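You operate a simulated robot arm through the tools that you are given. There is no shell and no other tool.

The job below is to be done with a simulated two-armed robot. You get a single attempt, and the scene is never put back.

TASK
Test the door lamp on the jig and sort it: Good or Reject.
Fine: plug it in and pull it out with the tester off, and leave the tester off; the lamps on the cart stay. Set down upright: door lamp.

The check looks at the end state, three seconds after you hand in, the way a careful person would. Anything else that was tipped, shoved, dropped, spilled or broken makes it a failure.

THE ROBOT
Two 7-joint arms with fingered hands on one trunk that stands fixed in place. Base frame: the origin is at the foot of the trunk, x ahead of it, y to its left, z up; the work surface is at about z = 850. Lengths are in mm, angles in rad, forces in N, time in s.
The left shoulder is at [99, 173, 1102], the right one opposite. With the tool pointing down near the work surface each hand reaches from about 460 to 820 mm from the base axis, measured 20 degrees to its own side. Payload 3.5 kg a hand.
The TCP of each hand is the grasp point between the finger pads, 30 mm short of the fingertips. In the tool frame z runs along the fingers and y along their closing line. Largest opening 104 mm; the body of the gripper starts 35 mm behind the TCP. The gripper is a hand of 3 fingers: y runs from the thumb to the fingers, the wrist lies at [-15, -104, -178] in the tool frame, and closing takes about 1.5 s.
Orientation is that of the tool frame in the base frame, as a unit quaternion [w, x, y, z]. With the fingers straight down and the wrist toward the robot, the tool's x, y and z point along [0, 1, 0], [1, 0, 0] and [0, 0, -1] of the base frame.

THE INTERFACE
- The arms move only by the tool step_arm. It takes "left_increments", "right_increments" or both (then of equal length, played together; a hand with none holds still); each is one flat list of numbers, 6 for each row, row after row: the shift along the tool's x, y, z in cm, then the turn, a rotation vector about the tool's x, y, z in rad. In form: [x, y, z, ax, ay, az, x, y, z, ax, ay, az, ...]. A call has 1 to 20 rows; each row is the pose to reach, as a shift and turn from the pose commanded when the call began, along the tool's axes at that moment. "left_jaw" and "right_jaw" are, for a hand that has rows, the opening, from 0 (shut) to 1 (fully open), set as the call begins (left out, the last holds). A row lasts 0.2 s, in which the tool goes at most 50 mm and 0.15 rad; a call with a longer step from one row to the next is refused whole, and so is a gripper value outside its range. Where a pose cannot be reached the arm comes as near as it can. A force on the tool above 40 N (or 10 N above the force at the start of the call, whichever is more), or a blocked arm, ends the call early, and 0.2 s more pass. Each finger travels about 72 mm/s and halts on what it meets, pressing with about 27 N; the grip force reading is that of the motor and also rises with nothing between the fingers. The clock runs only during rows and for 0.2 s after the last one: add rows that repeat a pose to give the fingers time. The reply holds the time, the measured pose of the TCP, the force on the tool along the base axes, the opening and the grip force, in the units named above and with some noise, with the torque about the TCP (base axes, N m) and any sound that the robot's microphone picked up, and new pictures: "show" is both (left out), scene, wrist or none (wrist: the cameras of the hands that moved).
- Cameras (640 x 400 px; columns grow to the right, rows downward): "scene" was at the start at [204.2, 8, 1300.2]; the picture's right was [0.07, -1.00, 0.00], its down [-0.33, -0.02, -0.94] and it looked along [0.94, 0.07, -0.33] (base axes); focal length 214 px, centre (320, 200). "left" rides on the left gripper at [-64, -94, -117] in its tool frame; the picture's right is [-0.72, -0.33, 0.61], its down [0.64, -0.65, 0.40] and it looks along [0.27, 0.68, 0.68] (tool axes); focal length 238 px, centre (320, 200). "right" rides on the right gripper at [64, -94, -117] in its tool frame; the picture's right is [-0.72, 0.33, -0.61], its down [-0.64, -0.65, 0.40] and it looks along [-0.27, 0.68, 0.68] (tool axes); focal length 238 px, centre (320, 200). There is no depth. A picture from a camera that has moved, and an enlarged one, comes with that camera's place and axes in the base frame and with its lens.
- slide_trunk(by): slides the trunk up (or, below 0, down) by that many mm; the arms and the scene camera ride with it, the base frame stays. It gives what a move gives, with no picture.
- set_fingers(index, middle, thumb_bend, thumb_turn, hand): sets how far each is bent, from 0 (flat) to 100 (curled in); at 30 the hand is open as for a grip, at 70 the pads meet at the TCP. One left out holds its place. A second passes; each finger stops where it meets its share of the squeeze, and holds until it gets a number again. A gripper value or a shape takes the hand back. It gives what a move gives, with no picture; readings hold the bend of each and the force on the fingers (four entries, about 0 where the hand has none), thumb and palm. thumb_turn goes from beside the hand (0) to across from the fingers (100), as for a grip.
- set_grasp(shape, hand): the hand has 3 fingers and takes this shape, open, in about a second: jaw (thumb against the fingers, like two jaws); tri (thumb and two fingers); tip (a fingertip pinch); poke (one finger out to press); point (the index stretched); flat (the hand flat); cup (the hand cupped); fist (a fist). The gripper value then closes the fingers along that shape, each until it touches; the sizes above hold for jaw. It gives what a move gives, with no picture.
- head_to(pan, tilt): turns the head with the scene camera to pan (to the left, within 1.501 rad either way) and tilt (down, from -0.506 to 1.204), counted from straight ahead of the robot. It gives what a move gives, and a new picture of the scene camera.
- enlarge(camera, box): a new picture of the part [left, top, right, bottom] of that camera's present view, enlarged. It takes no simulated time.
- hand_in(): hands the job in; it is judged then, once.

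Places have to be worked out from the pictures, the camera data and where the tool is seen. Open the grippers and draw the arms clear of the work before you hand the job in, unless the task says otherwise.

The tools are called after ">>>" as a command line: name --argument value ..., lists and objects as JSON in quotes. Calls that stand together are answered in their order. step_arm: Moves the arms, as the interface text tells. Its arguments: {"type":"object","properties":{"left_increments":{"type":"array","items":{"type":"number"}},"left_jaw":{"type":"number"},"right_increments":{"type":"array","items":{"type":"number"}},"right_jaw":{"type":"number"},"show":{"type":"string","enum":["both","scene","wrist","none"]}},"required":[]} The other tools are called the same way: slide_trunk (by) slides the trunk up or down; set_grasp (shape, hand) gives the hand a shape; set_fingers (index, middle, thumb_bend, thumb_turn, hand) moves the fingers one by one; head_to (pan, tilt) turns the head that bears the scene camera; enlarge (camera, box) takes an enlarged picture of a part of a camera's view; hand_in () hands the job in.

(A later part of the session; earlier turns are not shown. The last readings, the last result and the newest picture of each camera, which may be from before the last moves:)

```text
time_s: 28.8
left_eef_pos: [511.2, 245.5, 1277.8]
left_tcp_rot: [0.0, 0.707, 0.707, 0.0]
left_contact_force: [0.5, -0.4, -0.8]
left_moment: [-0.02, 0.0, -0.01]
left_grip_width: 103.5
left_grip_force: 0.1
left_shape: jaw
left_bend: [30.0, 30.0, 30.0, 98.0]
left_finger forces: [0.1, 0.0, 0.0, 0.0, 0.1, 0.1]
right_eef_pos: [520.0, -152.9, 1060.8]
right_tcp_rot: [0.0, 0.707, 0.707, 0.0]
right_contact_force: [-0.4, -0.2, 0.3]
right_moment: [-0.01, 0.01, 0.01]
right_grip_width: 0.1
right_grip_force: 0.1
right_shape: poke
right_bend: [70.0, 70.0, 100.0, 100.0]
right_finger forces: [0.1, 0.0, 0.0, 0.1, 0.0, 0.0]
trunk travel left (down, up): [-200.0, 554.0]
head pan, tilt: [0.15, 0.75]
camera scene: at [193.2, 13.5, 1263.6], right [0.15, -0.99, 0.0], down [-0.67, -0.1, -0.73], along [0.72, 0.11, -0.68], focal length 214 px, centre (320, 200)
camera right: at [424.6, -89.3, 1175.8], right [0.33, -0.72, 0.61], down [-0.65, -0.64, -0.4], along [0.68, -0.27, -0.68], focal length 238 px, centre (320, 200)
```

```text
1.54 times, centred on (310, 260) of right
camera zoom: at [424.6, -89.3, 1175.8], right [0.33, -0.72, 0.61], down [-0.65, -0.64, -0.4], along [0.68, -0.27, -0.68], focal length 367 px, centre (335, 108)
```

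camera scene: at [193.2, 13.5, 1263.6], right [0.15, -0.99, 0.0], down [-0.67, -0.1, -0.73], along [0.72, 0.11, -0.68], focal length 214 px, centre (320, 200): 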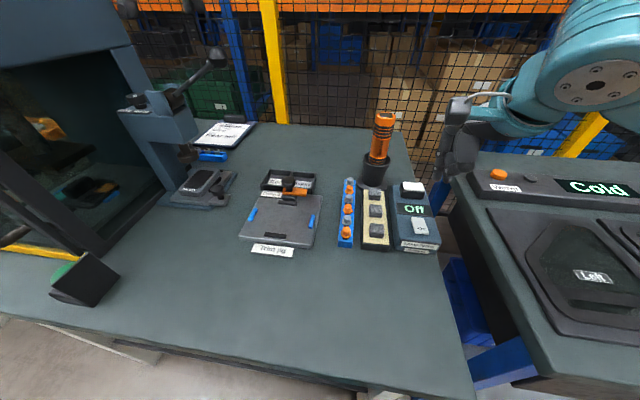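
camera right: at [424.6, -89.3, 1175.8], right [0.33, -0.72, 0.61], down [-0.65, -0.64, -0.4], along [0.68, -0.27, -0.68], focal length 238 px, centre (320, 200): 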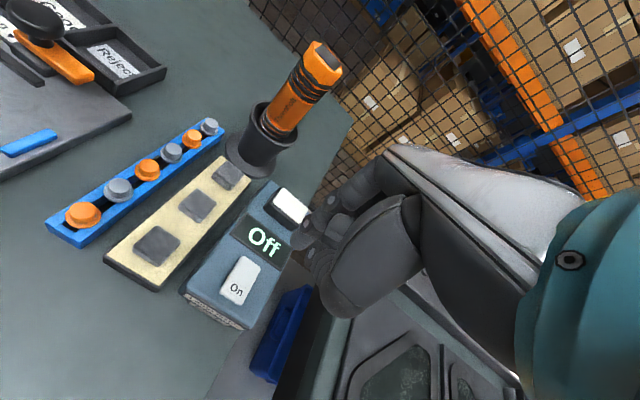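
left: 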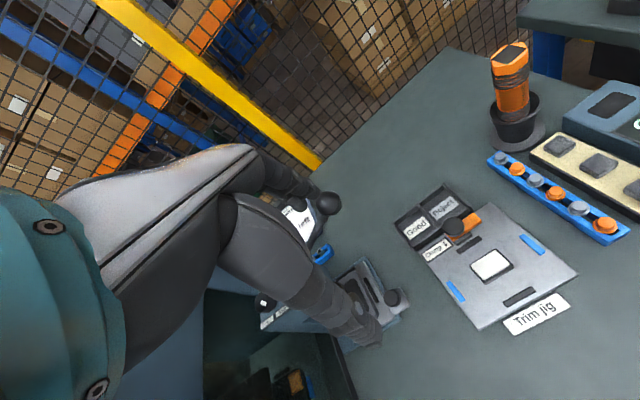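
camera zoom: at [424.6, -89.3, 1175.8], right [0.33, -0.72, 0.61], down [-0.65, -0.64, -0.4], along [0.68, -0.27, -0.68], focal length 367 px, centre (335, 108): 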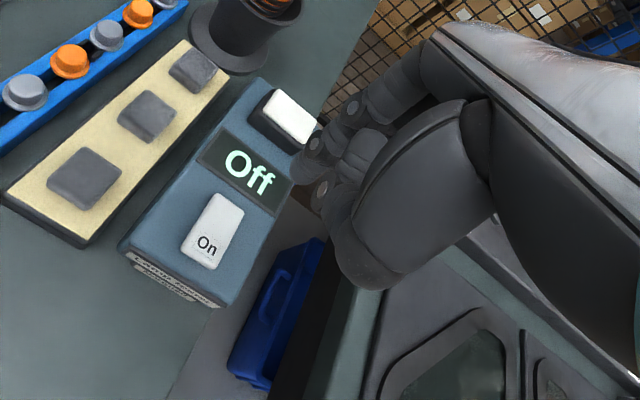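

In the poke shape the two fingertips meet near the TCP and reach about 30–35 mm below it. I'll look closely at the On key before pressing.

>>> enlarge --camera "right" --box '[215, 215, 295, 315]'

>>> enlarge --camera "scene" --box '[400, 205, 445, 255]'

>>> enlarge --camera "scene" --box '[430, 100, 480, 190]'

```text
4.00 times, centred on (255, 265) of right
camera zoom: at [424.6, -89.3, 1175.8], right [0.33, -0.72, 0.61], down [-0.65, -0.64, -0.4], along [0.68, -0.27, -0.68], focal length 953 px, centre (580, -60)
```

zoom: 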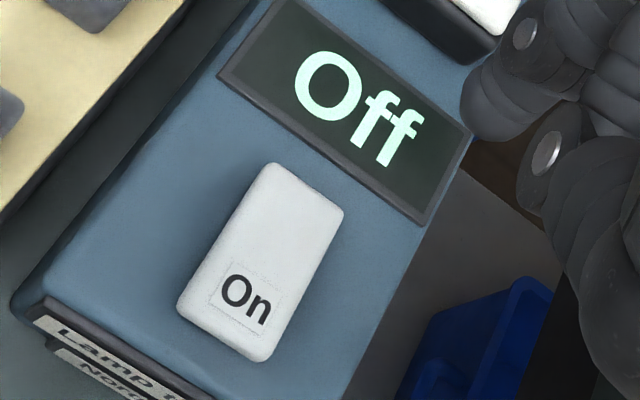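

```text
8.00 times, centred on (422, 230) of scene
camera zoom: at [193.2, 13.5, 1263.6], right [0.15, -0.99, 0.0], down [-0.67, -0.1, -0.73], along [0.72, 0.11, -0.68], focal length 1716 px, centre (-500, -40)
```

zoom: 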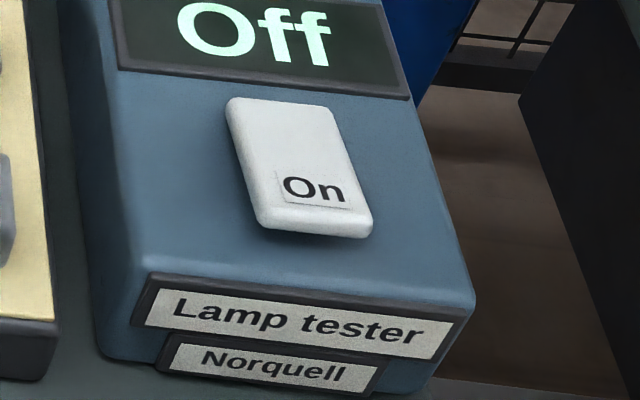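

```text
4.44 times, centred on (455, 145) of scene
camera zoom: at [193.2, 13.5, 1263.6], right [0.15, -0.99, 0.0], down [-0.67, -0.1, -0.73], along [0.72, 0.11, -0.68], focal length 953 px, centre (-280, 444)
```

zoom: 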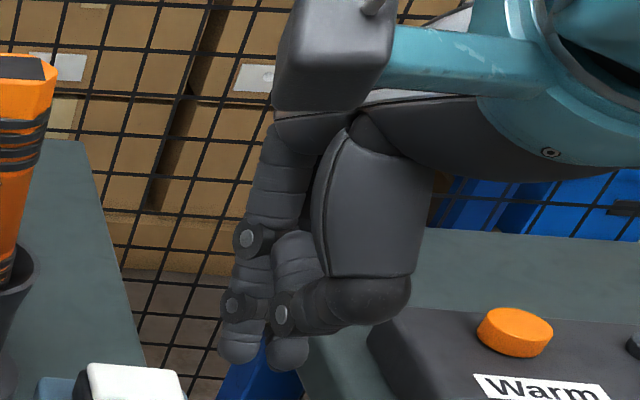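

The key is a rocker with its "On" end (nearest the robot) raised, at about (507, -154, 912). I'll lower the fingertips to hover just above that end and look again.

>>> step_arm --right_increments '[-0.1, -0.1, 3.5, 0, 0, 0, -0.25, -0.3, 7.0, 0, 0, 0, -0.25, -0.3, 10.0, 0, 0, 0, -0.25, -0.3, 10.0, 0, 0, 0]' --show "both"

>>> enlarge --camera "scene" --box '[395, 180, 455, 260]'

>>> enlarge --camera "right" --box '[220, 180, 360, 340]'

>>> enlarge --camera "left" --box '[560, 60, 640, 200]'

```text
time_s: 29.8
left_eef_pos: [510.3, 245.9, 1277.4]
left_tcp_rot: [0.0, 0.708, 0.706, 0.0]
left_contact_force: [0.6, 0.3, 0.0]
left_moment: [0.01, -0.03, 0.02]
left_grip_width: 103.5
left_grip_force: 0.1
left_shape: jaw
left_bend: [30.0, 30.0, 30.0, 98.0]
left_finger forces: [0.0, 0.0, 0.0, 0.0, 0.0, 0.0]
right_eef_pos: [514.9, -153.3, 959.7]
right_tcp_rot: [0.0, 0.707, 0.707, 0.0]
right_contact_force: [0.7, 0.9, -0.5]
right_moment: [-0.01, 0.02, 0.03]
right_grip_width: 0.0
right_grip_force: 0.2
right_shape: poke
right_bend: [70.0, 70.0, 100.0, 100.0]
right_finger forces: [0.0, 0.1, 0.1, 0.0, 0.0, 0.0]
trunk travel left (down, up): [-200.0, 554.0]
head pan, tilt: [0.15, 0.75]
camera scene: at [193.1, 13.6, 1263.7], right [0.15, -0.99, 0.0], down [-0.67, -0.1, -0.73], along [0.72, 0.11, -0.68], focal length 214 px, centre (320, 200)
camera right: at [420.3, -89.4, 1075.7], right [0.33, -0.72, 0.61], down [-0.65, -0.64, -0.4], along [0.68, -0.27, -0.68], focal length 238 px, centre (320, 200)
```

scene: 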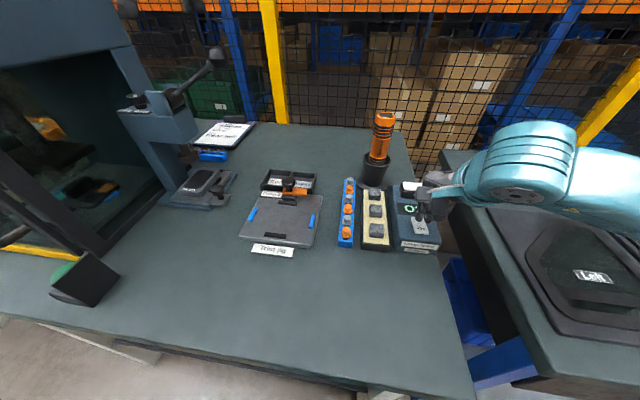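
right: 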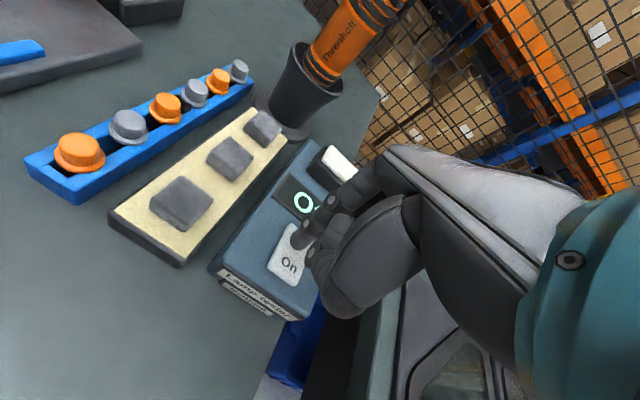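

```text
5.00 times, centred on (425, 220) of scene
camera zoom: at [193.1, 13.6, 1263.7], right [0.15, -0.99, 0.0], down [-0.67, -0.1, -0.73], along [0.72, 0.11, -0.68], focal length 1072 px, centre (-205, 100)
```

zoom: 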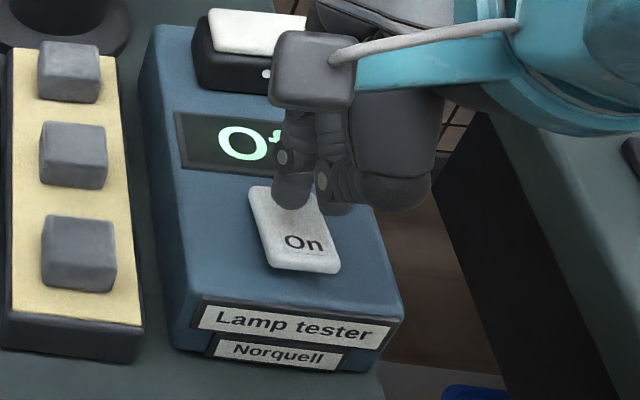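

```text
2.50 times, centred on (290, 260) of right
camera zoom: at [420.3, -89.4, 1075.7], right [0.33, -0.72, 0.61], down [-0.65, -0.64, -0.4], along [0.68, -0.27, -0.68], focal length 596 px, centre (395, 50)
```

zoom: 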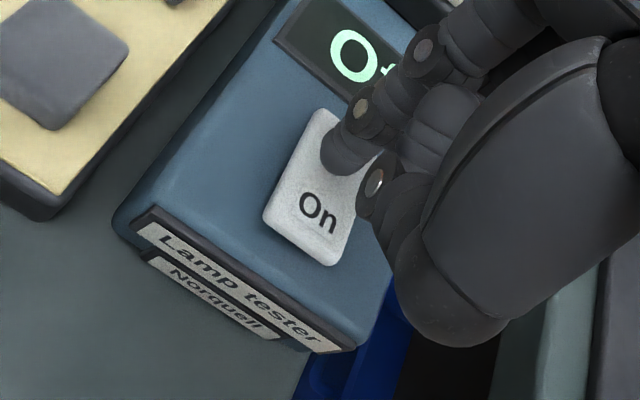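

```text
2.86 times, centred on (600, 130) of left
camera zoom: at [417.8, 181.5, 1395.2], right [-0.33, -0.72, -0.61], down [-0.65, 0.64, -0.4], along [0.68, 0.27, -0.68], focal length 681 px, centre (-480, 400)
```

zoom: 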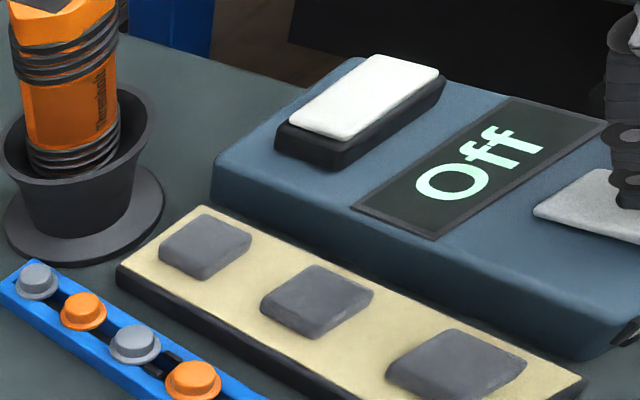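

Fingertips are about 19 mm above the key, over its middle. I'll shift 6 mm toward the robot so they press the raised "On" end, and lower to near contact.

>>> step_arm --right_increments '[0, -0.6, 0.3, 0, 0, 0, 0, -0.6, 1.0, 0, 0, 0, 0, -0.6, 1.4, 0, 0, 0, 0, -0.6, 1.4, 0, 0, 0]' --show "none"

>>> enlarge --camera "scene" --box '[395, 180, 455, 260]'

>>> enlarge --camera "right" --box '[220, 180, 360, 340]'

```text
time_s: 30.8
left_eef_pos: [511.0, 245.0, 1278.3]
left_tcp_rot: [0.0, 0.707, 0.707, 0.0]
left_contact_force: [-0.3, 0.8, 0.6]
left_moment: [-0.02, 0.0, 0.01]
left_grip_width: 103.8
left_grip_force: 0.0
left_shape: jaw
left_bend: [30.0, 30.0, 30.0, 98.0]
left_finger forces: [0.0, 0.1, 0.0, 0.0, 0.0, 0.0]
right_eef_pos: [510.2, -155.5, 946.4]
right_tcp_rot: [0.001, 0.707, 0.707, 0.001]
right_contact_force: [0.3, 0.2, 2.6]
right_moment: [-0.01, -0.02, 0.0]
right_grip_width: 0.0
right_grip_force: 0.1
right_shape: poke
right_bend: [70.0, 70.0, 100.0, 100.0]
right_finger forces: [1.1, 1.4, 0.0, 0.0, 0.0, 0.0]
trunk travel left (down, up): [-200.0, 554.0]
head pan, tilt: [0.15, 0.75]
```

```text
5.00 times, centred on (425, 220) of scene
camera zoom: at [193.0, 13.6, 1263.7], right [0.15, -0.99, 0.0], down [-0.67, -0.1, -0.73], along [0.72, 0.11, -0.68], focal length 1072 px, centre (-205, 100)
```

zoom: 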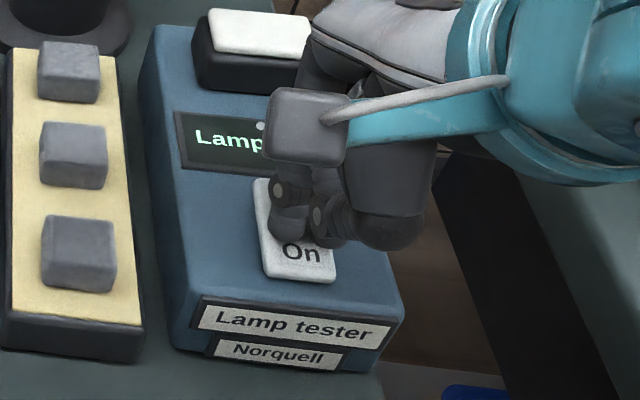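

```text
2.50 times, centred on (290, 260) of right
camera zoom: at [414.3, -90.7, 1062.6], right [0.33, -0.72, 0.61], down [-0.65, -0.64, -0.41], along [0.68, -0.27, -0.68], focal length 596 px, centre (395, 50)
```

zoom: 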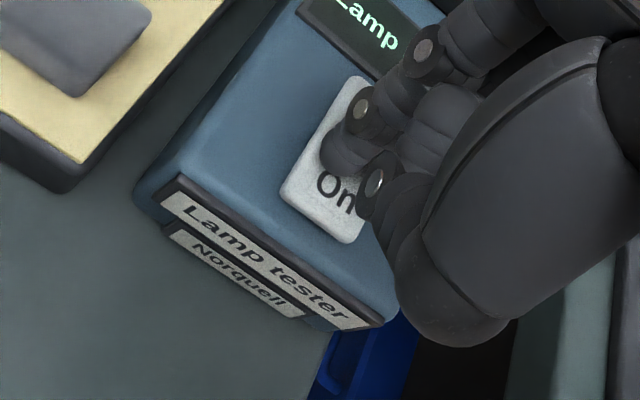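

The display already changed to "Lamp …", so the key has toggled with a light touch. I'll lift off and read the display and lamp.

>>> step_arm --right_increments '[0, 0, -2, 0, 0, 0, 0, 0, -5, 0, 0, 0, 0, -3, -8, 0, 0, 0, 0, -3, -9, 0, 0, 0]' --show "scene"

>>> enlarge --camera "scene" --box '[390, 170, 450, 260]'

>>> enlarge --camera "left" --box '[560, 60, 640, 200]'

>>> enlarge --camera "right" --box '[200, 150, 380, 340]'

```text
time_s: 31.8
left_eef_pos: [512.3, 245.1, 1278.3]
left_tcp_rot: [0.0, 0.707, 0.707, -0.002]
left_contact_force: [0.0, 0.4, 0.4]
left_moment: [-0.01, -0.02, 0.0]
left_grip_width: 103.6
left_grip_force: 0.0
left_shape: jaw
left_bend: [30.0, 30.0, 30.0, 98.0]
left_finger forces: [0.1, 0.0, 0.1, 0.2, 0.0, 0.0]
right_eef_pos: [479.9, -154.2, 1035.9]
right_tcp_rot: [0.0, 0.707, 0.707, 0.0]
right_contact_force: [-1.3, 0.5, 1.1]
right_moment: [-0.02, 0.0, 0.03]
right_grip_width: 0.0
right_grip_force: 0.0
right_shape: poke
right_bend: [70.0, 70.0, 100.0, 100.0]
right_finger forces: [0.1, 0.1, 0.0, 0.1, 0.1, 0.0]
trunk travel left (down, up): [-200.0, 554.0]
head pan, tilt: [0.15, 0.75]
camera scene: at [193.4, 13.5, 1263.6], right [0.15, -0.99, 0.0], down [-0.67, -0.1, -0.73], along [0.72, 0.11, -0.68], focal length 214 px, centre (320, 200)
```

scene: 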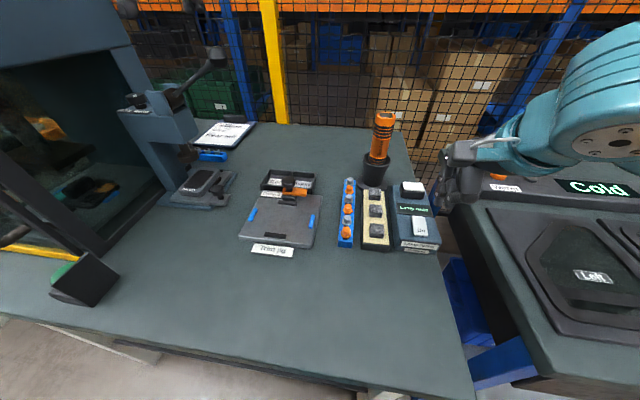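

```text
4.44 times, centred on (420, 215) of scene
camera zoom: at [193.4, 13.5, 1263.6], right [0.15, -0.99, 0.0], down [-0.67, -0.1, -0.73], along [0.72, 0.11, -0.68], focal length 953 px, centre (-124, 133)
```

zoom: 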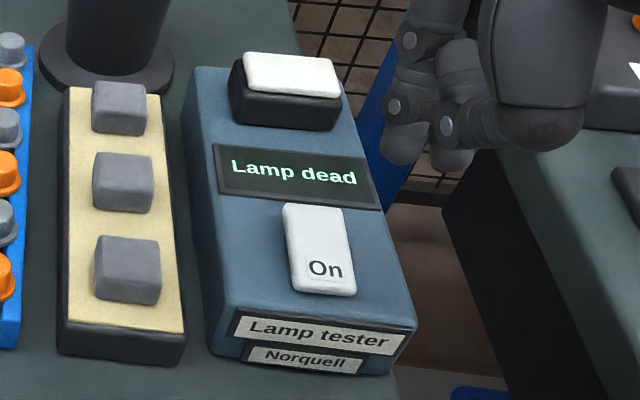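

```text
2.86 times, centred on (600, 130) of left
camera zoom: at [418.2, 181.4, 1395.0], right [-0.33, -0.72, -0.61], down [-0.65, 0.64, -0.4], along [0.68, 0.27, -0.68], focal length 681 px, centre (-480, 400)
```

zoom: 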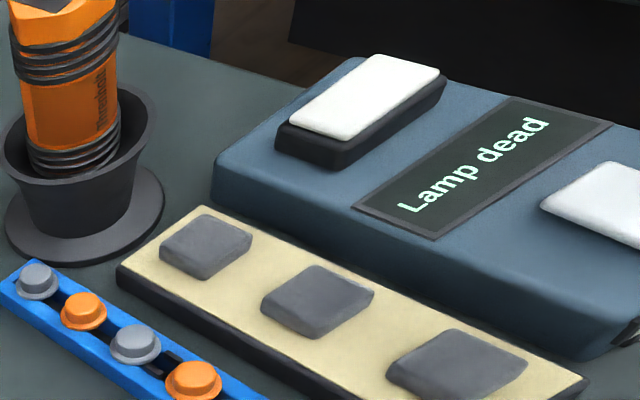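

```text
2.11 times, centred on (290, 245) of right
camera zoom: at [385.7, -90.6, 1152.8], right [0.33, -0.72, 0.61], down [-0.65, -0.64, -0.4], along [0.68, -0.27, -0.68], focal length 502 px, centre (383, 105)
```

zoom: 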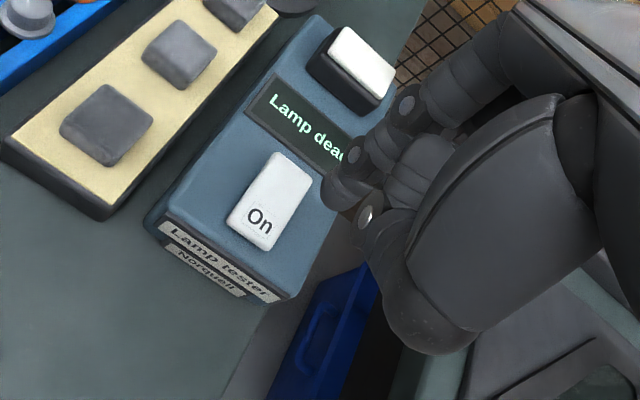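

The tester reads "Lamp dead" and the lens looks unlit. Before trusting that, I'll check that the lamp is fully seated.

>>> enlarge --camera "scene" --box '[405, 175, 440, 203]'

>>> enlarge --camera "left" --box '[590, 70, 630, 105]'

>>> enlarge --camera "right" --box '[280, 155, 340, 210]'

>>> enlarge --camera "scene" --box '[405, 210, 440, 245]'

```text
14.29 times, centred on (422, 189) of scene
camera zoom: at [193.4, 13.5, 1263.6], right [0.15, -0.99, 0.0], down [-0.67, -0.1, -0.73], along [0.72, 0.11, -0.68], focal length 3064 px, centre (-1144, 357)
```

zoom: 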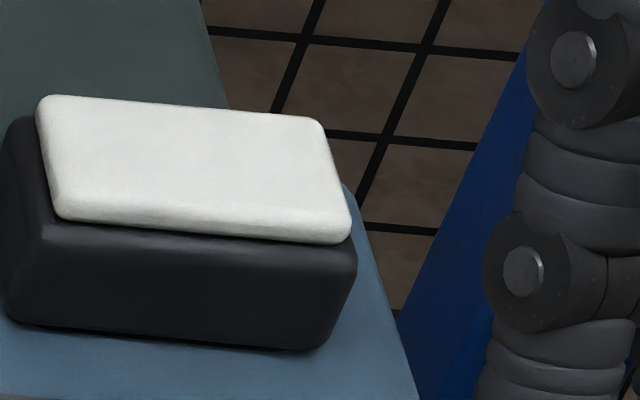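

```text
11.43 times, centred on (610, 88) of left
camera zoom: at [418.2, 181.4, 1395.0], right [-0.33, -0.72, -0.61], down [-0.65, 0.64, -0.4], along [0.68, 0.27, -0.68], focal length 2724 px, centre (-2994, 1486)
```

zoom: 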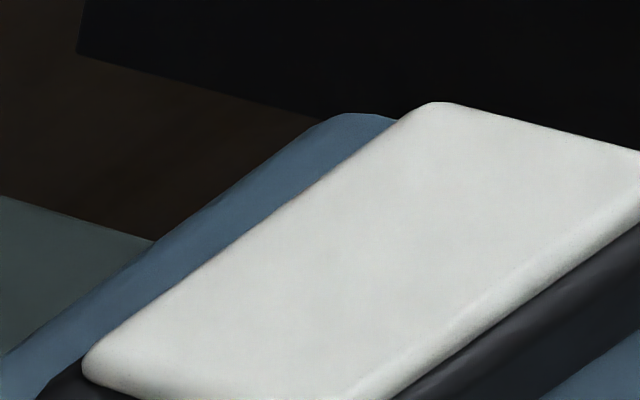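

```text
7.27 times, centred on (310, 182) of right
camera zoom: at [385.7, -90.6, 1152.8], right [0.33, -0.72, 0.61], down [-0.65, -0.64, -0.4], along [0.68, -0.27, -0.68], focal length 1734 px, centre (393, 327)
```

zoom: 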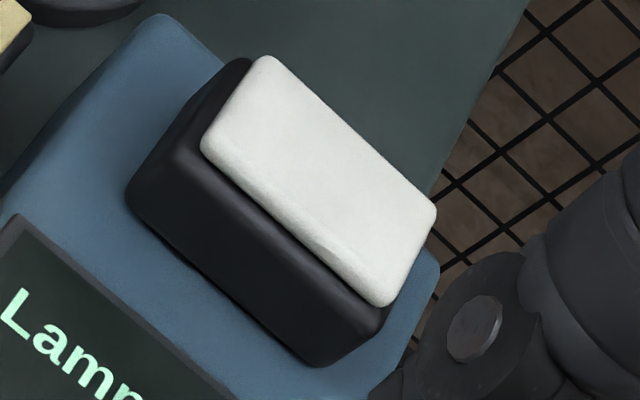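

```text
11.43 times, centred on (422, 228) of scene
camera zoom: at [193.4, 13.5, 1263.6], right [0.15, -0.99, 0.0], down [-0.67, -0.1, -0.73], along [0.72, 0.11, -0.68], focal length 2451 px, centre (-851, -114)
```

zoom: 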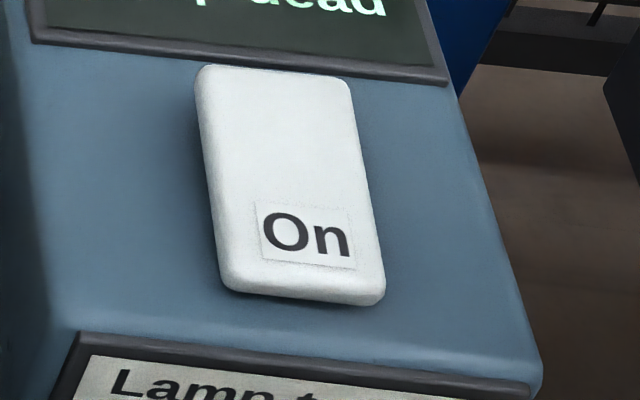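

The lamp sits flush and bottomed out under 20 N, so "Lamp dead" stands: Reject. The rocker's far end is now raised, so to switch off I'll hover over that end first.

>>> step_arm --right_increments '[0, 3.0, 0, 0, 0, 0, 0, 6.0, 1.5, 0, 0, 0, 0, 6.0, 5.0, 0, 0, 0, 0, 6.0, 7.0, 0, 0, 0, 0, 6.0, 7.0, 0, 0, 0]' --show "wrist"

>>> enlarge --camera "scene" --box '[395, 170, 455, 250]'

>>> enlarge --camera "right" --box '[220, 180, 360, 340]'

```text
time_s: 33.0
left_eef_pos: [511.4, 246.4, 1277.5]
left_tcp_rot: [0.0, 0.707, 0.707, 0.0]
left_contact_force: [-0.9, -0.1, 0.3]
left_moment: [-0.01, 0.0, 0.02]
left_grip_width: 103.7
left_grip_force: 0.1
left_shape: jaw
left_bend: [30.0, 30.0, 30.0, 98.0]
left_finger forces: [0.0, 0.0, 0.0, 0.0, 0.0, 0.1]
right_eef_pos: [538.3, -154.4, 966.1]
right_tcp_rot: [0.001, 0.707, 0.707, 0.0]
right_contact_force: [0.7, 0.8, -0.2]
right_moment: [-0.01, 0.01, -0.01]
right_grip_width: 0.2
right_grip_force: 0.0
right_shape: poke
right_bend: [70.0, 70.0, 100.0, 100.0]
right_finger forces: [0.1, 0.1, 0.0, 0.1, 0.1, 0.1]
trunk travel left (down, up): [-200.0, 554.0]
head pan, tilt: [0.15, 0.75]
camera right: at [444.0, -90.2, 1082.4], right [0.33, -0.72, 0.61], down [-0.65, -0.64, -0.4], along [0.68, -0.27, -0.68], focal length 238 px, centre (320, 200)
```

right: 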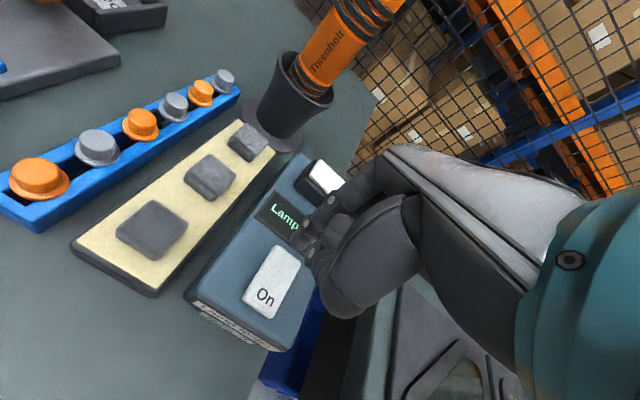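

```text
5.00 times, centred on (425, 210) of scene
camera zoom: at [193.2, 13.5, 1263.7], right [0.15, -0.99, 0.0], down [-0.67, -0.1, -0.73], along [0.72, 0.11, -0.68], focal length 1072 px, centre (-205, 150)
```

zoom: 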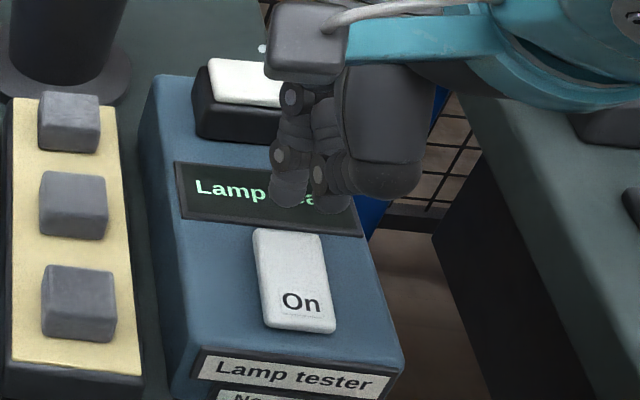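

```text
2.50 times, centred on (290, 260) of right
camera zoom: at [444.0, -90.2, 1082.4], right [0.33, -0.72, 0.61], down [-0.65, -0.64, -0.4], along [0.68, -0.27, -0.68], focal length 596 px, centre (395, 50)
```

zoom: 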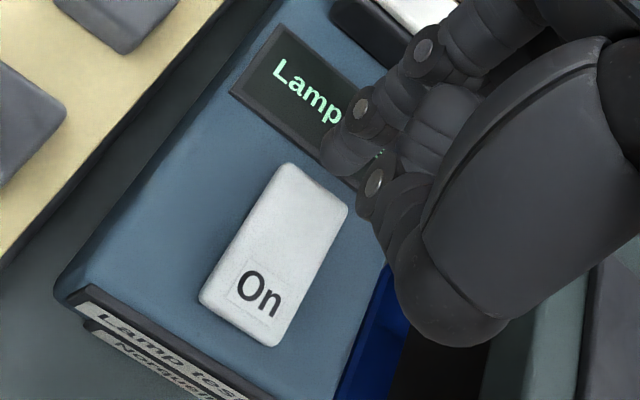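

The fingertips are over the raised far end of the rocker, about 10 mm from its edge and clear of the display. Pressing down gently to switch it off.

>>> step_arm --right_increments '[0, 0, 0.8, 0, 0, 0, 0, 0, 1.5, 0, 0, 0, 0, 0, 1.8, 0, 0, 0, 0, 0, 2.0, 0, 0, 0, 0, 0, 2.0, 0, 0, 0]' --show "none"

>>> enlarge --camera "scene" --box '[395, 170, 455, 250]'

>>> enlarge --camera "left" --box '[580, 80, 640, 150]'

```text
time_s: 34.2
left_eef_pos: [511.0, 246.1, 1278.5]
left_tcp_rot: [0.0, 0.707, 0.707, 0.0]
left_contact_force: [0.6, -0.2, 0.4]
left_moment: [0.03, 0.02, -0.02]
left_grip_width: 103.7
left_grip_force: 0.0
left_shape: jaw
left_bend: [30.0, 30.0, 30.0, 98.0]
left_finger forces: [0.0, 0.0, 0.0, 0.0, 0.0, 0.1]
right_eef_pos: [539.2, -153.8, 946.3]
right_tcp_rot: [0.0, 0.707, 0.707, 0.0]
right_contact_force: [0.0, 0.1, -0.1]
right_moment: [0.02, 0.01, 0.0]
right_grip_width: 0.0
right_grip_force: 0.1
right_shape: poke
right_bend: [70.0, 70.0, 100.0, 100.0]
right_finger forces: [0.0, 0.0, 0.0, 0.1, 0.1, 0.1]
trunk travel left (down, up): [-200.0, 554.0]
head pan, tilt: [0.15, 0.75]
```

```text
5.00 times, centred on (425, 210) of scene
camera zoom: at [193.2, 13.5, 1263.6], right [0.15, -0.99, 0.0], down [-0.67, -0.1, -0.73], along [0.72, 0.11, -0.68], focal length 1072 px, centre (-205, 150)
```

zoom: 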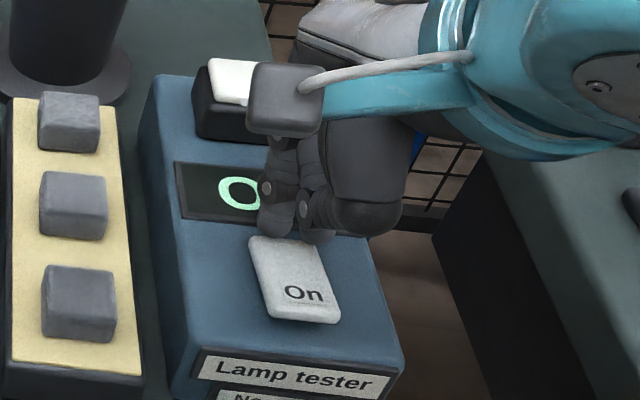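

```text
5.71 times, centred on (610, 115) of left
camera zoom: at [417.9, 181.4, 1395.1], right [-0.33, -0.72, -0.61], down [-0.65, 0.64, -0.4], along [0.68, 0.27, -0.68], focal length 1362 px, centre (-1337, 686)
```

zoom: 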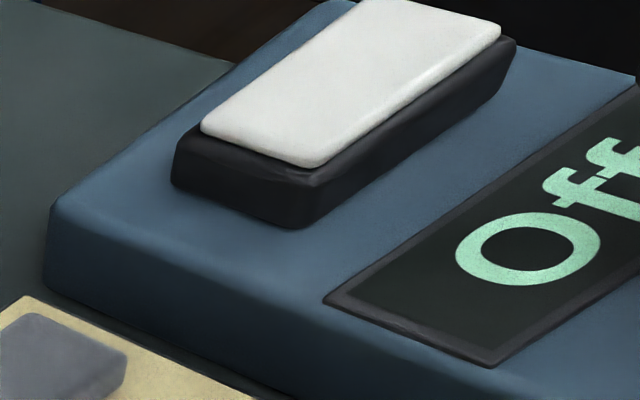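

The display reads "Off" and the rocker has flipped back. I'll lift straight up, clear, and return the hand to the jaw shape.

>>> step_arm --right_increments '[0, 0, -2, 0, 0, 0, 0, 0, -6, 0, 0, 0, 0, 0, -10, 0, 0, 0, 0, 0, -12, 0, 0, 0]' --show "none"

>>> set_grasp --shape "jaw" --hand "right"

>>> step_arm --right_increments '[0, 3, 0, 0, 0, 0, 0, 6, 0, 0, 0, 0, 0, 8.8, 0, 0, 0, 0, 0, 8.8, 0, 0, 0, 0]' --right_jaw 0.68 --show "both"

>>> enlarge --camera "scene" --box '[390, 110, 450, 260]'

>>> enlarge --camera "right" --box '[200, 190, 340, 330]'

```text
time_s: 35.2
left_eef_pos: [510.4, 245.3, 1276.4]
left_tcp_rot: [0.0, 0.707, 0.707, 0.0]
left_contact_force: [0.1, 0.3, -0.2]
left_moment: [0.0, -0.01, -0.01]
left_grip_width: 103.4
left_grip_force: 0.0
left_shape: jaw
left_bend: [30.0, 30.0, 30.0, 98.0]
left_finger forces: [0.1, 0.1, 0.0, 0.0, 0.0, 0.0]
right_eef_pos: [541.9, -154.7, 1066.2]
right_tcp_rot: [0.0, 0.707, 0.707, 0.0]
right_contact_force: [0.5, 0.4, -0.2]
right_moment: [0.02, 0.03, -0.04]
right_grip_width: 0.0
right_grip_force: 0.0
right_shape: poke
right_bend: [70.0, 70.0, 100.0, 100.0]
right_finger forces: [0.1, 0.0, 0.1, 0.1, 0.1, 0.1]
trunk travel left (down, up): [-200.0, 554.0]
head pan, tilt: [0.15, 0.75]
```

```text
time_s: 36.1
left_eef_pos: [512.2, 245.3, 1278.0]
left_tcp_rot: [0.001, 0.707, 0.707, 0.0]
left_contact_force: [0.7, 0.2, -0.3]
left_moment: [0.01, 0.01, 0.04]
left_grip_width: 103.7
left_grip_force: 0.2
left_shape: jaw
left_bend: [30.0, 30.0, 30.0, 98.0]
left_finger forces: [0.0, 0.0, 0.0, 0.0, 0.1, 0.1]
right_eef_pos: [541.9, -155.4, 1064.7]
right_tcp_rot: [0.0, 0.707, 0.707, 0.0]
right_contact_force: [0.9, -0.3, 0.9]
right_moment: [0.01, -0.03, -0.02]
right_grip_width: 103.6
right_grip_force: 0.0
right_shape: jaw
right_bend: [30.0, 30.0, 30.0, 98.0]
right_finger forces: [0.0, 0.0, 0.1, 0.0, 0.0, 0.0]
trunk travel left (down, up): [-200.0, 554.0]
head pan, tilt: [0.15, 0.75]
```

```text
time_s: 37.1
left_eef_pos: [510.7, 245.1, 1277.5]
left_tcp_rot: [0.0, 0.707, 0.707, 0.001]
left_contact_force: [-0.2, 0.1, 0.0]
left_moment: [-0.01, -0.02, -0.01]
left_grip_width: 103.7
left_grip_force: 0.0
left_shape: jaw
left_bend: [30.0, 30.0, 30.0, 98.0]
left_finger forces: [0.1, 0.0, 0.1, 0.0, 0.0, 0.0]
right_eef_pos: [628.2, -154.7, 1066.3]
right_tcp_rot: [0.0, 0.707, 0.707, 0.0]
right_contact_force: [-0.5, -0.2, 1.2]
right_moment: [0.01, 0.01, 0.0]
right_grip_width: 71.1
right_grip_force: 0.1
right_shape: jaw
right_bend: [27.0, 38.0, 59.0, 99.0]
right_finger forces: [0.0, 0.0, 0.1, 0.0, 0.1, 0.0]
trunk travel left (down, up): [-200.0, 554.0]
head pan, tilt: [0.15, 0.75]
camera scene: at [193.1, 13.5, 1263.7], right [0.15, -0.99, 0.0], down [-0.67, -0.1, -0.73], along [0.72, 0.11, -0.68], focal length 214 px, centre (320, 200)
camera right: at [533.2, -91.8, 1182.4], right [0.33, -0.72, 0.61], down [-0.65, -0.64, -0.4], along [0.68, -0.27, -0.68], focal length 238 px, centre (320, 200)
```

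scene: 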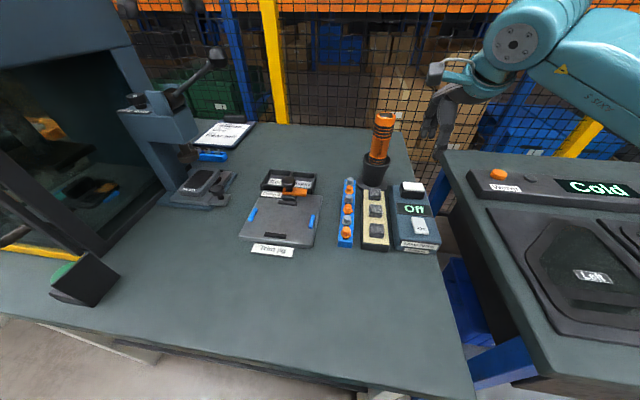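
right: 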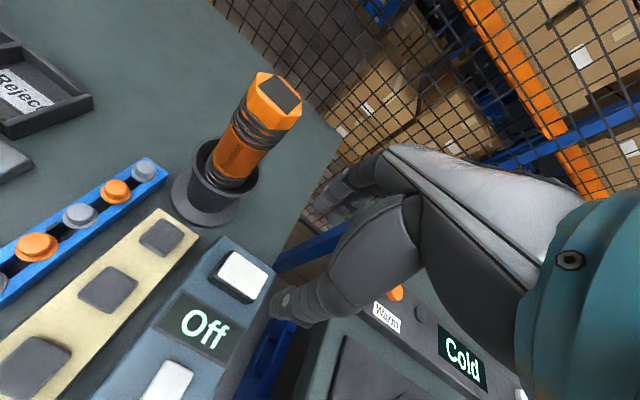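

```text
2.67 times, centred on (420, 185) of scene
camera zoom: at [193.1, 13.5, 1263.7], right [0.15, -0.99, 0.0], down [-0.67, -0.1, -0.73], along [0.72, 0.11, -0.68], focal length 572 px, centre (53, 240)
```

zoom: 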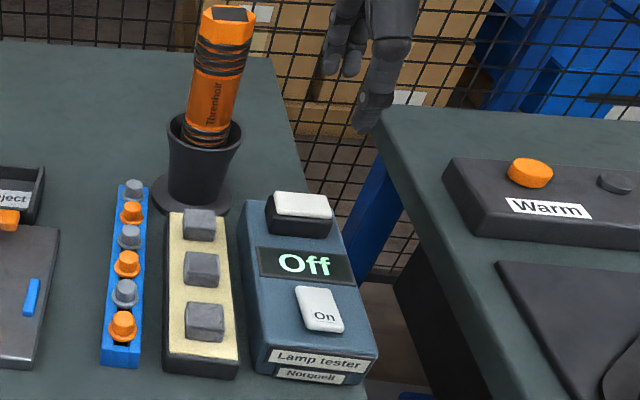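

```text
2.86 times, centred on (270, 260) of right
camera zoom: at [533.2, -91.8, 1182.4], right [0.33, -0.72, 0.61], down [-0.65, -0.64, -0.4], along [0.68, -0.27, -0.68], focal length 681 px, centre (463, 29)
```

zoom: 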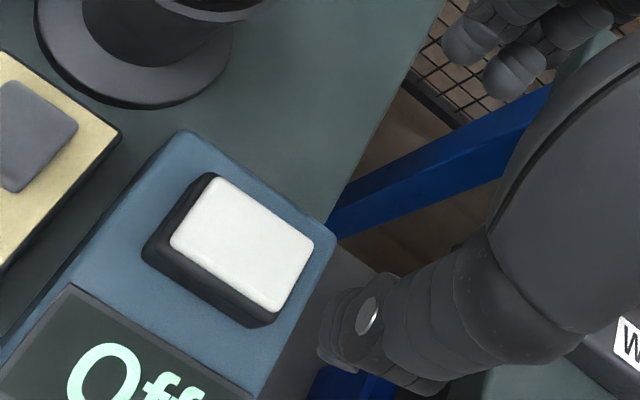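

Tester is off and the lamp is undisturbed. I'll go back down over it to the same pose at which I released it, fingers open.

>>> step_arm --right_increments '[0.25, 0.1, 3.0, 0, 0, 0, 0.25, 0.1, 6.5, 0, 0, 0, 0.25, 0.1, 9.5, 0, 0, 0, 0.25, 0.1, 11.5, 0, 0, 0, 0.25, 0.1, 12.55, 0, 0, 0, 0.25, 0.1, 12.55, 0, 0, 0]' --show "wrist"

>>> enlarge --camera "scene" --box '[390, 165, 440, 210]'

>>> enlarge --camera "right" --box '[240, 190, 350, 310]'

```text
time_s: 38.5
left_eef_pos: [512.5, 246.0, 1277.7]
left_tcp_rot: [0.001, 0.707, 0.707, 0.0]
left_contact_force: [-0.7, -0.2, 0.9]
left_moment: [-0.01, -0.01, 0.01]
left_grip_width: 103.7
left_grip_force: 0.1
left_shape: jaw
left_bend: [30.0, 30.0, 30.0, 98.0]
left_finger forces: [0.0, 0.0, 0.0, 0.1, 0.0, 0.1]
right_eef_pos: [628.7, -151.1, 939.8]
right_tcp_rot: [0.0, 0.707, 0.707, 0.0]
right_contact_force: [-0.9, 0.0, -0.4]
right_moment: [-0.01, 0.0, -0.02]
right_grip_width: 71.1
right_grip_force: 0.0
right_shape: jaw
right_bend: [27.0, 38.0, 59.0, 99.0]
right_finger forces: [0.0, 0.0, 0.1, 0.0, 0.1, 0.0]
trunk travel left (down, up): [-200.0, 554.0]
head pan, tilt: [0.15, 0.75]
camera right: at [534.3, -88.2, 1056.2], right [0.33, -0.72, 0.61], down [-0.65, -0.64, -0.4], along [0.68, -0.27, -0.68], focal length 238 px, centre (320, 200)
```

right: 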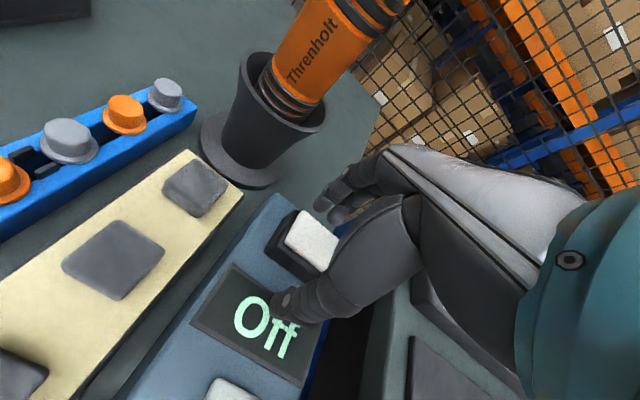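

```text
8.89 times, centred on (415, 188) of scene
camera zoom: at [193.2, 13.5, 1263.7], right [0.15, -0.99, 0.0], down [-0.67, -0.1, -0.73], along [0.72, 0.11, -0.68], focal length 1906 px, centre (-524, 311)
```

zoom: 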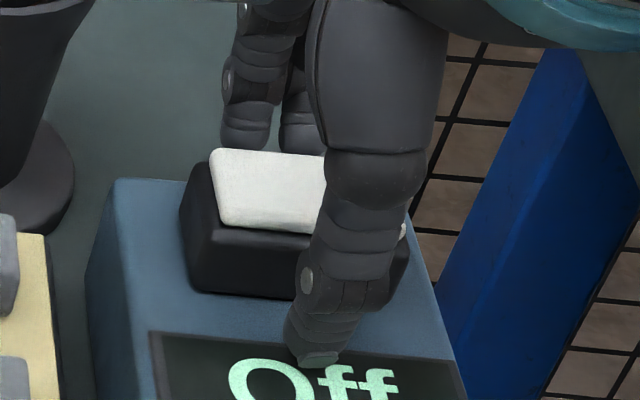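

```text
3.33 times, centred on (295, 250) of right
camera zoom: at [534.3, -88.2, 1056.2], right [0.33, -0.72, 0.61], down [-0.65, -0.64, -0.4], along [0.68, -0.27, -0.68], focal length 794 px, centre (403, 33)
```

zoom: 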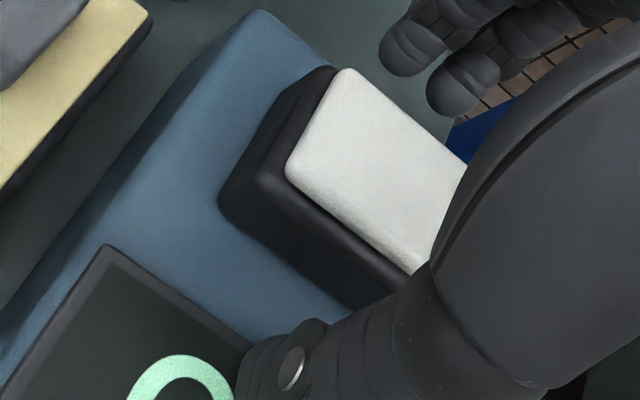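

The view matches the release pose exactly. Closing the grip on the lamp body, then pulling straight up.

>>> step_arm --right_increments '[0, 0, 0, 0, 0, 0, 0, 0, 0, 0, 0, 0, 0, 0, 0, 0, 0, 0, 0, 0, 0, 0, 0, 0, 0, 0, 0, 0, 0, 0, 0, 0, 0, 0, 0, 0]' --right_jaw 0.2 --show "none"

>>> step_arm --right_increments '[0, 0, -0.3, 0, 0, 0, 0, 0, -0.7, 0, 0, 0, 0, 0, -1.1, 0, 0, 0, 0, 0, -1.5, 0, 0, 0]' --show "wrist"

>>> enlarge --camera "right" --box '[240, 190, 350, 310]'

>>> enlarge --camera "scene" --box '[390, 165, 440, 210]'

```text
time_s: 39.9
left_eef_pos: [512.1, 245.3, 1277.4]
left_tcp_rot: [0.0, 0.707, 0.707, 0.0]
left_contact_force: [-0.4, 0.6, -0.4]
left_moment: [0.03, -0.01, -0.01]
left_grip_width: 103.7
left_grip_force: 0.1
left_shape: jaw
left_bend: [30.0, 30.0, 30.0, 98.0]
left_finger forces: [0.0, 0.1, 0.0, 0.1, 0.0, 0.1]
right_eef_pos: [629.9, -151.0, 940.2]
right_tcp_rot: [-0.001, 0.707, 0.707, 0.001]
right_contact_force: [-0.6, 1.0, -1.9]
right_moment: [-0.02, 0.01, 0.04]
right_grip_width: 29.8
right_grip_force: 26.6
right_shape: jaw
right_bend: [74.0, 54.0, 74.0, 100.0]
right_finger forces: [15.5, 8.1, 0.0, 0.0, 25.2, 0.0]
trunk travel left (down, up): [-200.0, 554.0]
head pan, tilt: [0.15, 0.75]
```

```text
time_s: 40.9
left_eef_pos: [511.1, 246.3, 1278.4]
left_tcp_rot: [-0.001, 0.707, 0.707, 0.0]
left_contact_force: [-0.7, -0.1, 0.6]
left_moment: [0.01, -0.01, -0.02]
left_grip_width: 103.7
left_grip_force: 0.1
left_shape: jaw
left_bend: [30.0, 30.0, 30.0, 98.0]
left_finger forces: [0.0, 0.0, 0.0, 0.0, 0.1, 0.1]
right_eef_pos: [628.2, -151.5, 956.5]
right_tcp_rot: [0.002, 0.707, 0.707, 0.001]
right_contact_force: [-0.3, 0.3, -0.1]
right_moment: [0.02, 0.0, -0.05]
right_grip_width: 30.1
right_grip_force: 27.7
right_shape: jaw
right_bend: [74.0, 55.0, 74.0, 100.0]
right_finger forces: [16.5, 8.8, 0.0, 0.0, 25.3, 0.1]
trunk travel left (down, up): [-200.0, 554.0]
head pan, tilt: [0.15, 0.75]
camera right: at [534.2, -88.1, 1072.3], right [0.32, -0.72, 0.61], down [-0.65, -0.64, -0.41], along [0.68, -0.27, -0.68], focal length 238 px, centre (320, 200)
```

right: 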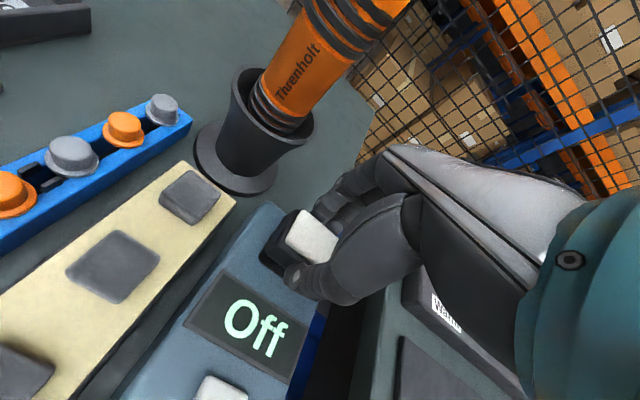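

```text
3.33 times, centred on (295, 250) of right
camera zoom: at [534.2, -88.1, 1072.3], right [0.32, -0.72, 0.61], down [-0.65, -0.64, -0.41], along [0.68, -0.27, -0.68], focal length 794 px, centre (403, 33)
```

zoom: 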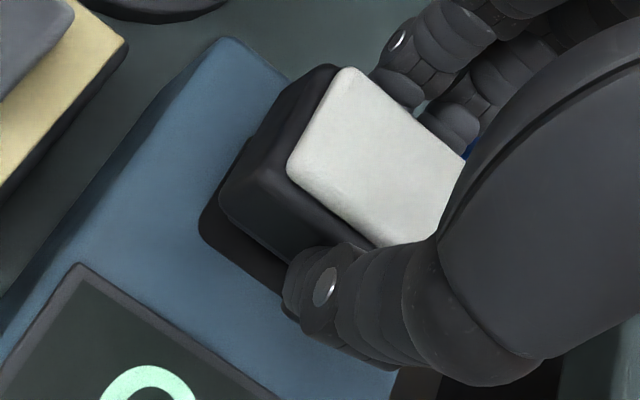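

```text
8.89 times, centred on (415, 188) of scene
camera zoom: at [193.4, 13.5, 1263.7], right [0.15, -0.99, 0.0], down [-0.67, -0.1, -0.73], along [0.72, 0.11, -0.68], focal length 1906 px, centre (-524, 311)
```

zoom: 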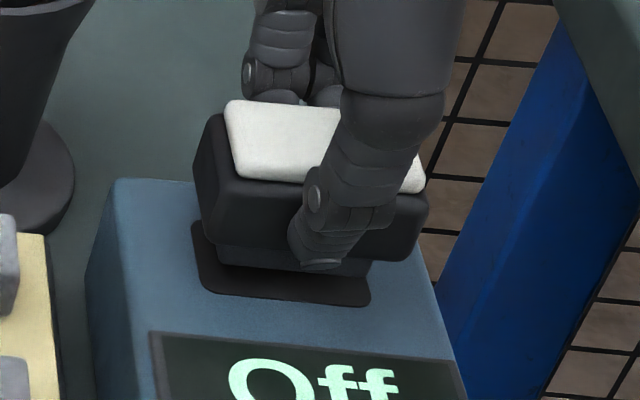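

The lamp is out, held securely, and the tester stays off. The torch stands near (733, -77), so I'll raise the lamp and swing around it with a detour nearer the robot, to above the Reject bin.

>>> step_arm --right_increments '[0, 0, -4, 0, 0, 0, 0, 0, -8.5, 0, 0, 0, 0.5, -3.5, -9.5, 0, 0, 0, 4, -6.5, -9.5, 0, 0, 0, 8.9, -6.8, -9.5, 0, 0, 0, 13.7, -6.8, -9.5, 0, 0, 0, 18.3, -5.5, -9.5, 0, 0, 0, 22.5, -3.0, -9.5, 0, 0, 0, 26, 0.4, -9.5, 0, 0, 0, 28.3, 4.2, -9.5, 0, 0, 0, 28.85, 5.2, -9.5, 0, 0, 0, 28.85, 5.2, -9.5, 0, 0, 0]' --show "both"

>>> enlarge --camera "right" --box '[190, 200, 350, 360]'

>>> enlarge --camera "scene" --box '[245, 130, 335, 220]'

>>> enlarge --camera "left" --box '[380, 160, 520, 280]'

```text
time_s: 43.5
left_eef_pos: [511.3, 245.4, 1277.1]
left_tcp_rot: [-0.001, 0.707, 0.707, -0.001]
left_contact_force: [0.0, 0.6, 0.2]
left_moment: [0.03, -0.01, 0.01]
left_grip_width: 103.6
left_grip_force: 0.0
left_shape: jaw
left_bend: [30.0, 30.0, 30.0, 98.0]
left_finger forces: [0.1, 0.1, 0.0, 0.0, 0.0, 0.1]
right_eef_pos: [652.7, 115.1, 1050.1]
right_tcp_rot: [0.0, 0.707, 0.707, 0.001]
right_contact_force: [-0.5, -0.1, 0.1]
right_moment: [0.04, 0.01, -0.01]
right_grip_width: 29.6
right_grip_force: 27.0
right_shape: jaw
right_bend: [74.0, 55.0, 74.0, 100.0]
right_finger forces: [16.1, 8.6, 0.0, 0.1, 24.7, 0.0]
right hand out of reach, approached as far as the arm can: row 10, 11, 12
trunk travel left (down, up): [-200.0, 554.0]
head pan, tilt: [0.15, 0.75]
camera scene: at [193.3, 13.0, 1263.6], right [0.15, -0.99, 0.0], down [-0.67, -0.1, -0.73], along [0.72, 0.11, -0.68], focal length 214 px, centre (320, 200)
camera right: at [557.7, 178.5, 1166.5], right [0.33, -0.72, 0.61], down [-0.65, -0.64, -0.41], along [0.68, -0.27, -0.68], focal length 238 px, centre (320, 200)
```

scene: 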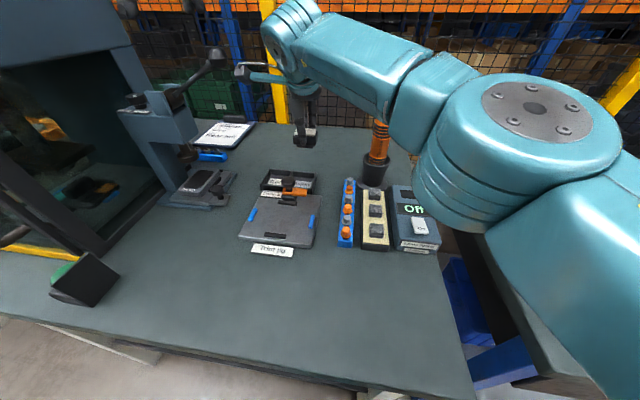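
right: 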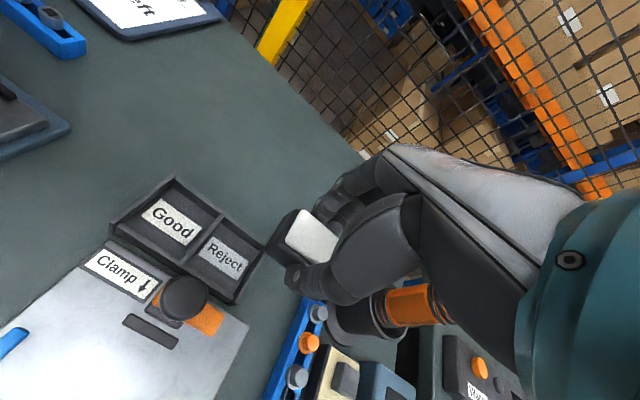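

```text
2.50 times, centred on (270, 280) of right
camera zoom: at [557.7, 178.5, 1166.5], right [0.33, -0.72, 0.61], down [-0.65, -0.64, -0.41], along [0.68, -0.27, -0.68], focal length 596 px, centre (445, 0)
```

zoom: 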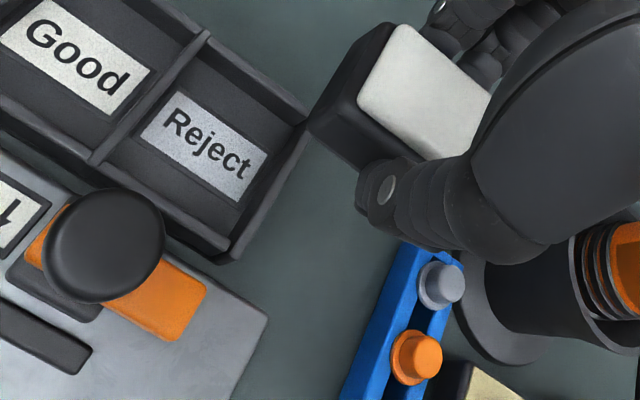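

```text
4.44 times, centred on (290, 175) of scene
camera zoom: at [193.3, 13.0, 1263.6], right [0.15, -0.99, 0.0], down [-0.67, -0.1, -0.73], along [0.72, 0.11, -0.68], focal length 953 px, centre (453, 311)
```

zoom: 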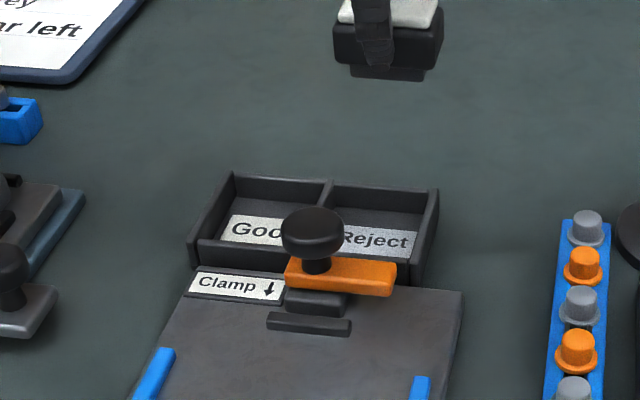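

```text
3.33 times, centred on (450, 220) of left
camera zoom: at [418.1, 180.9, 1395.1], right [-0.33, -0.72, -0.61], down [-0.65, 0.64, -0.4], along [0.68, 0.27, -0.68], focal length 794 px, centre (-113, 133)
```

zoom: 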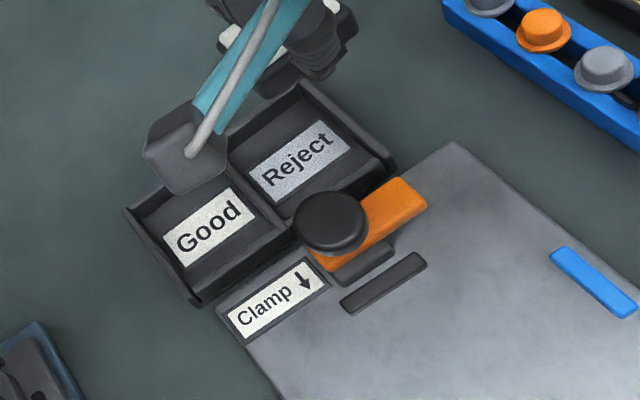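

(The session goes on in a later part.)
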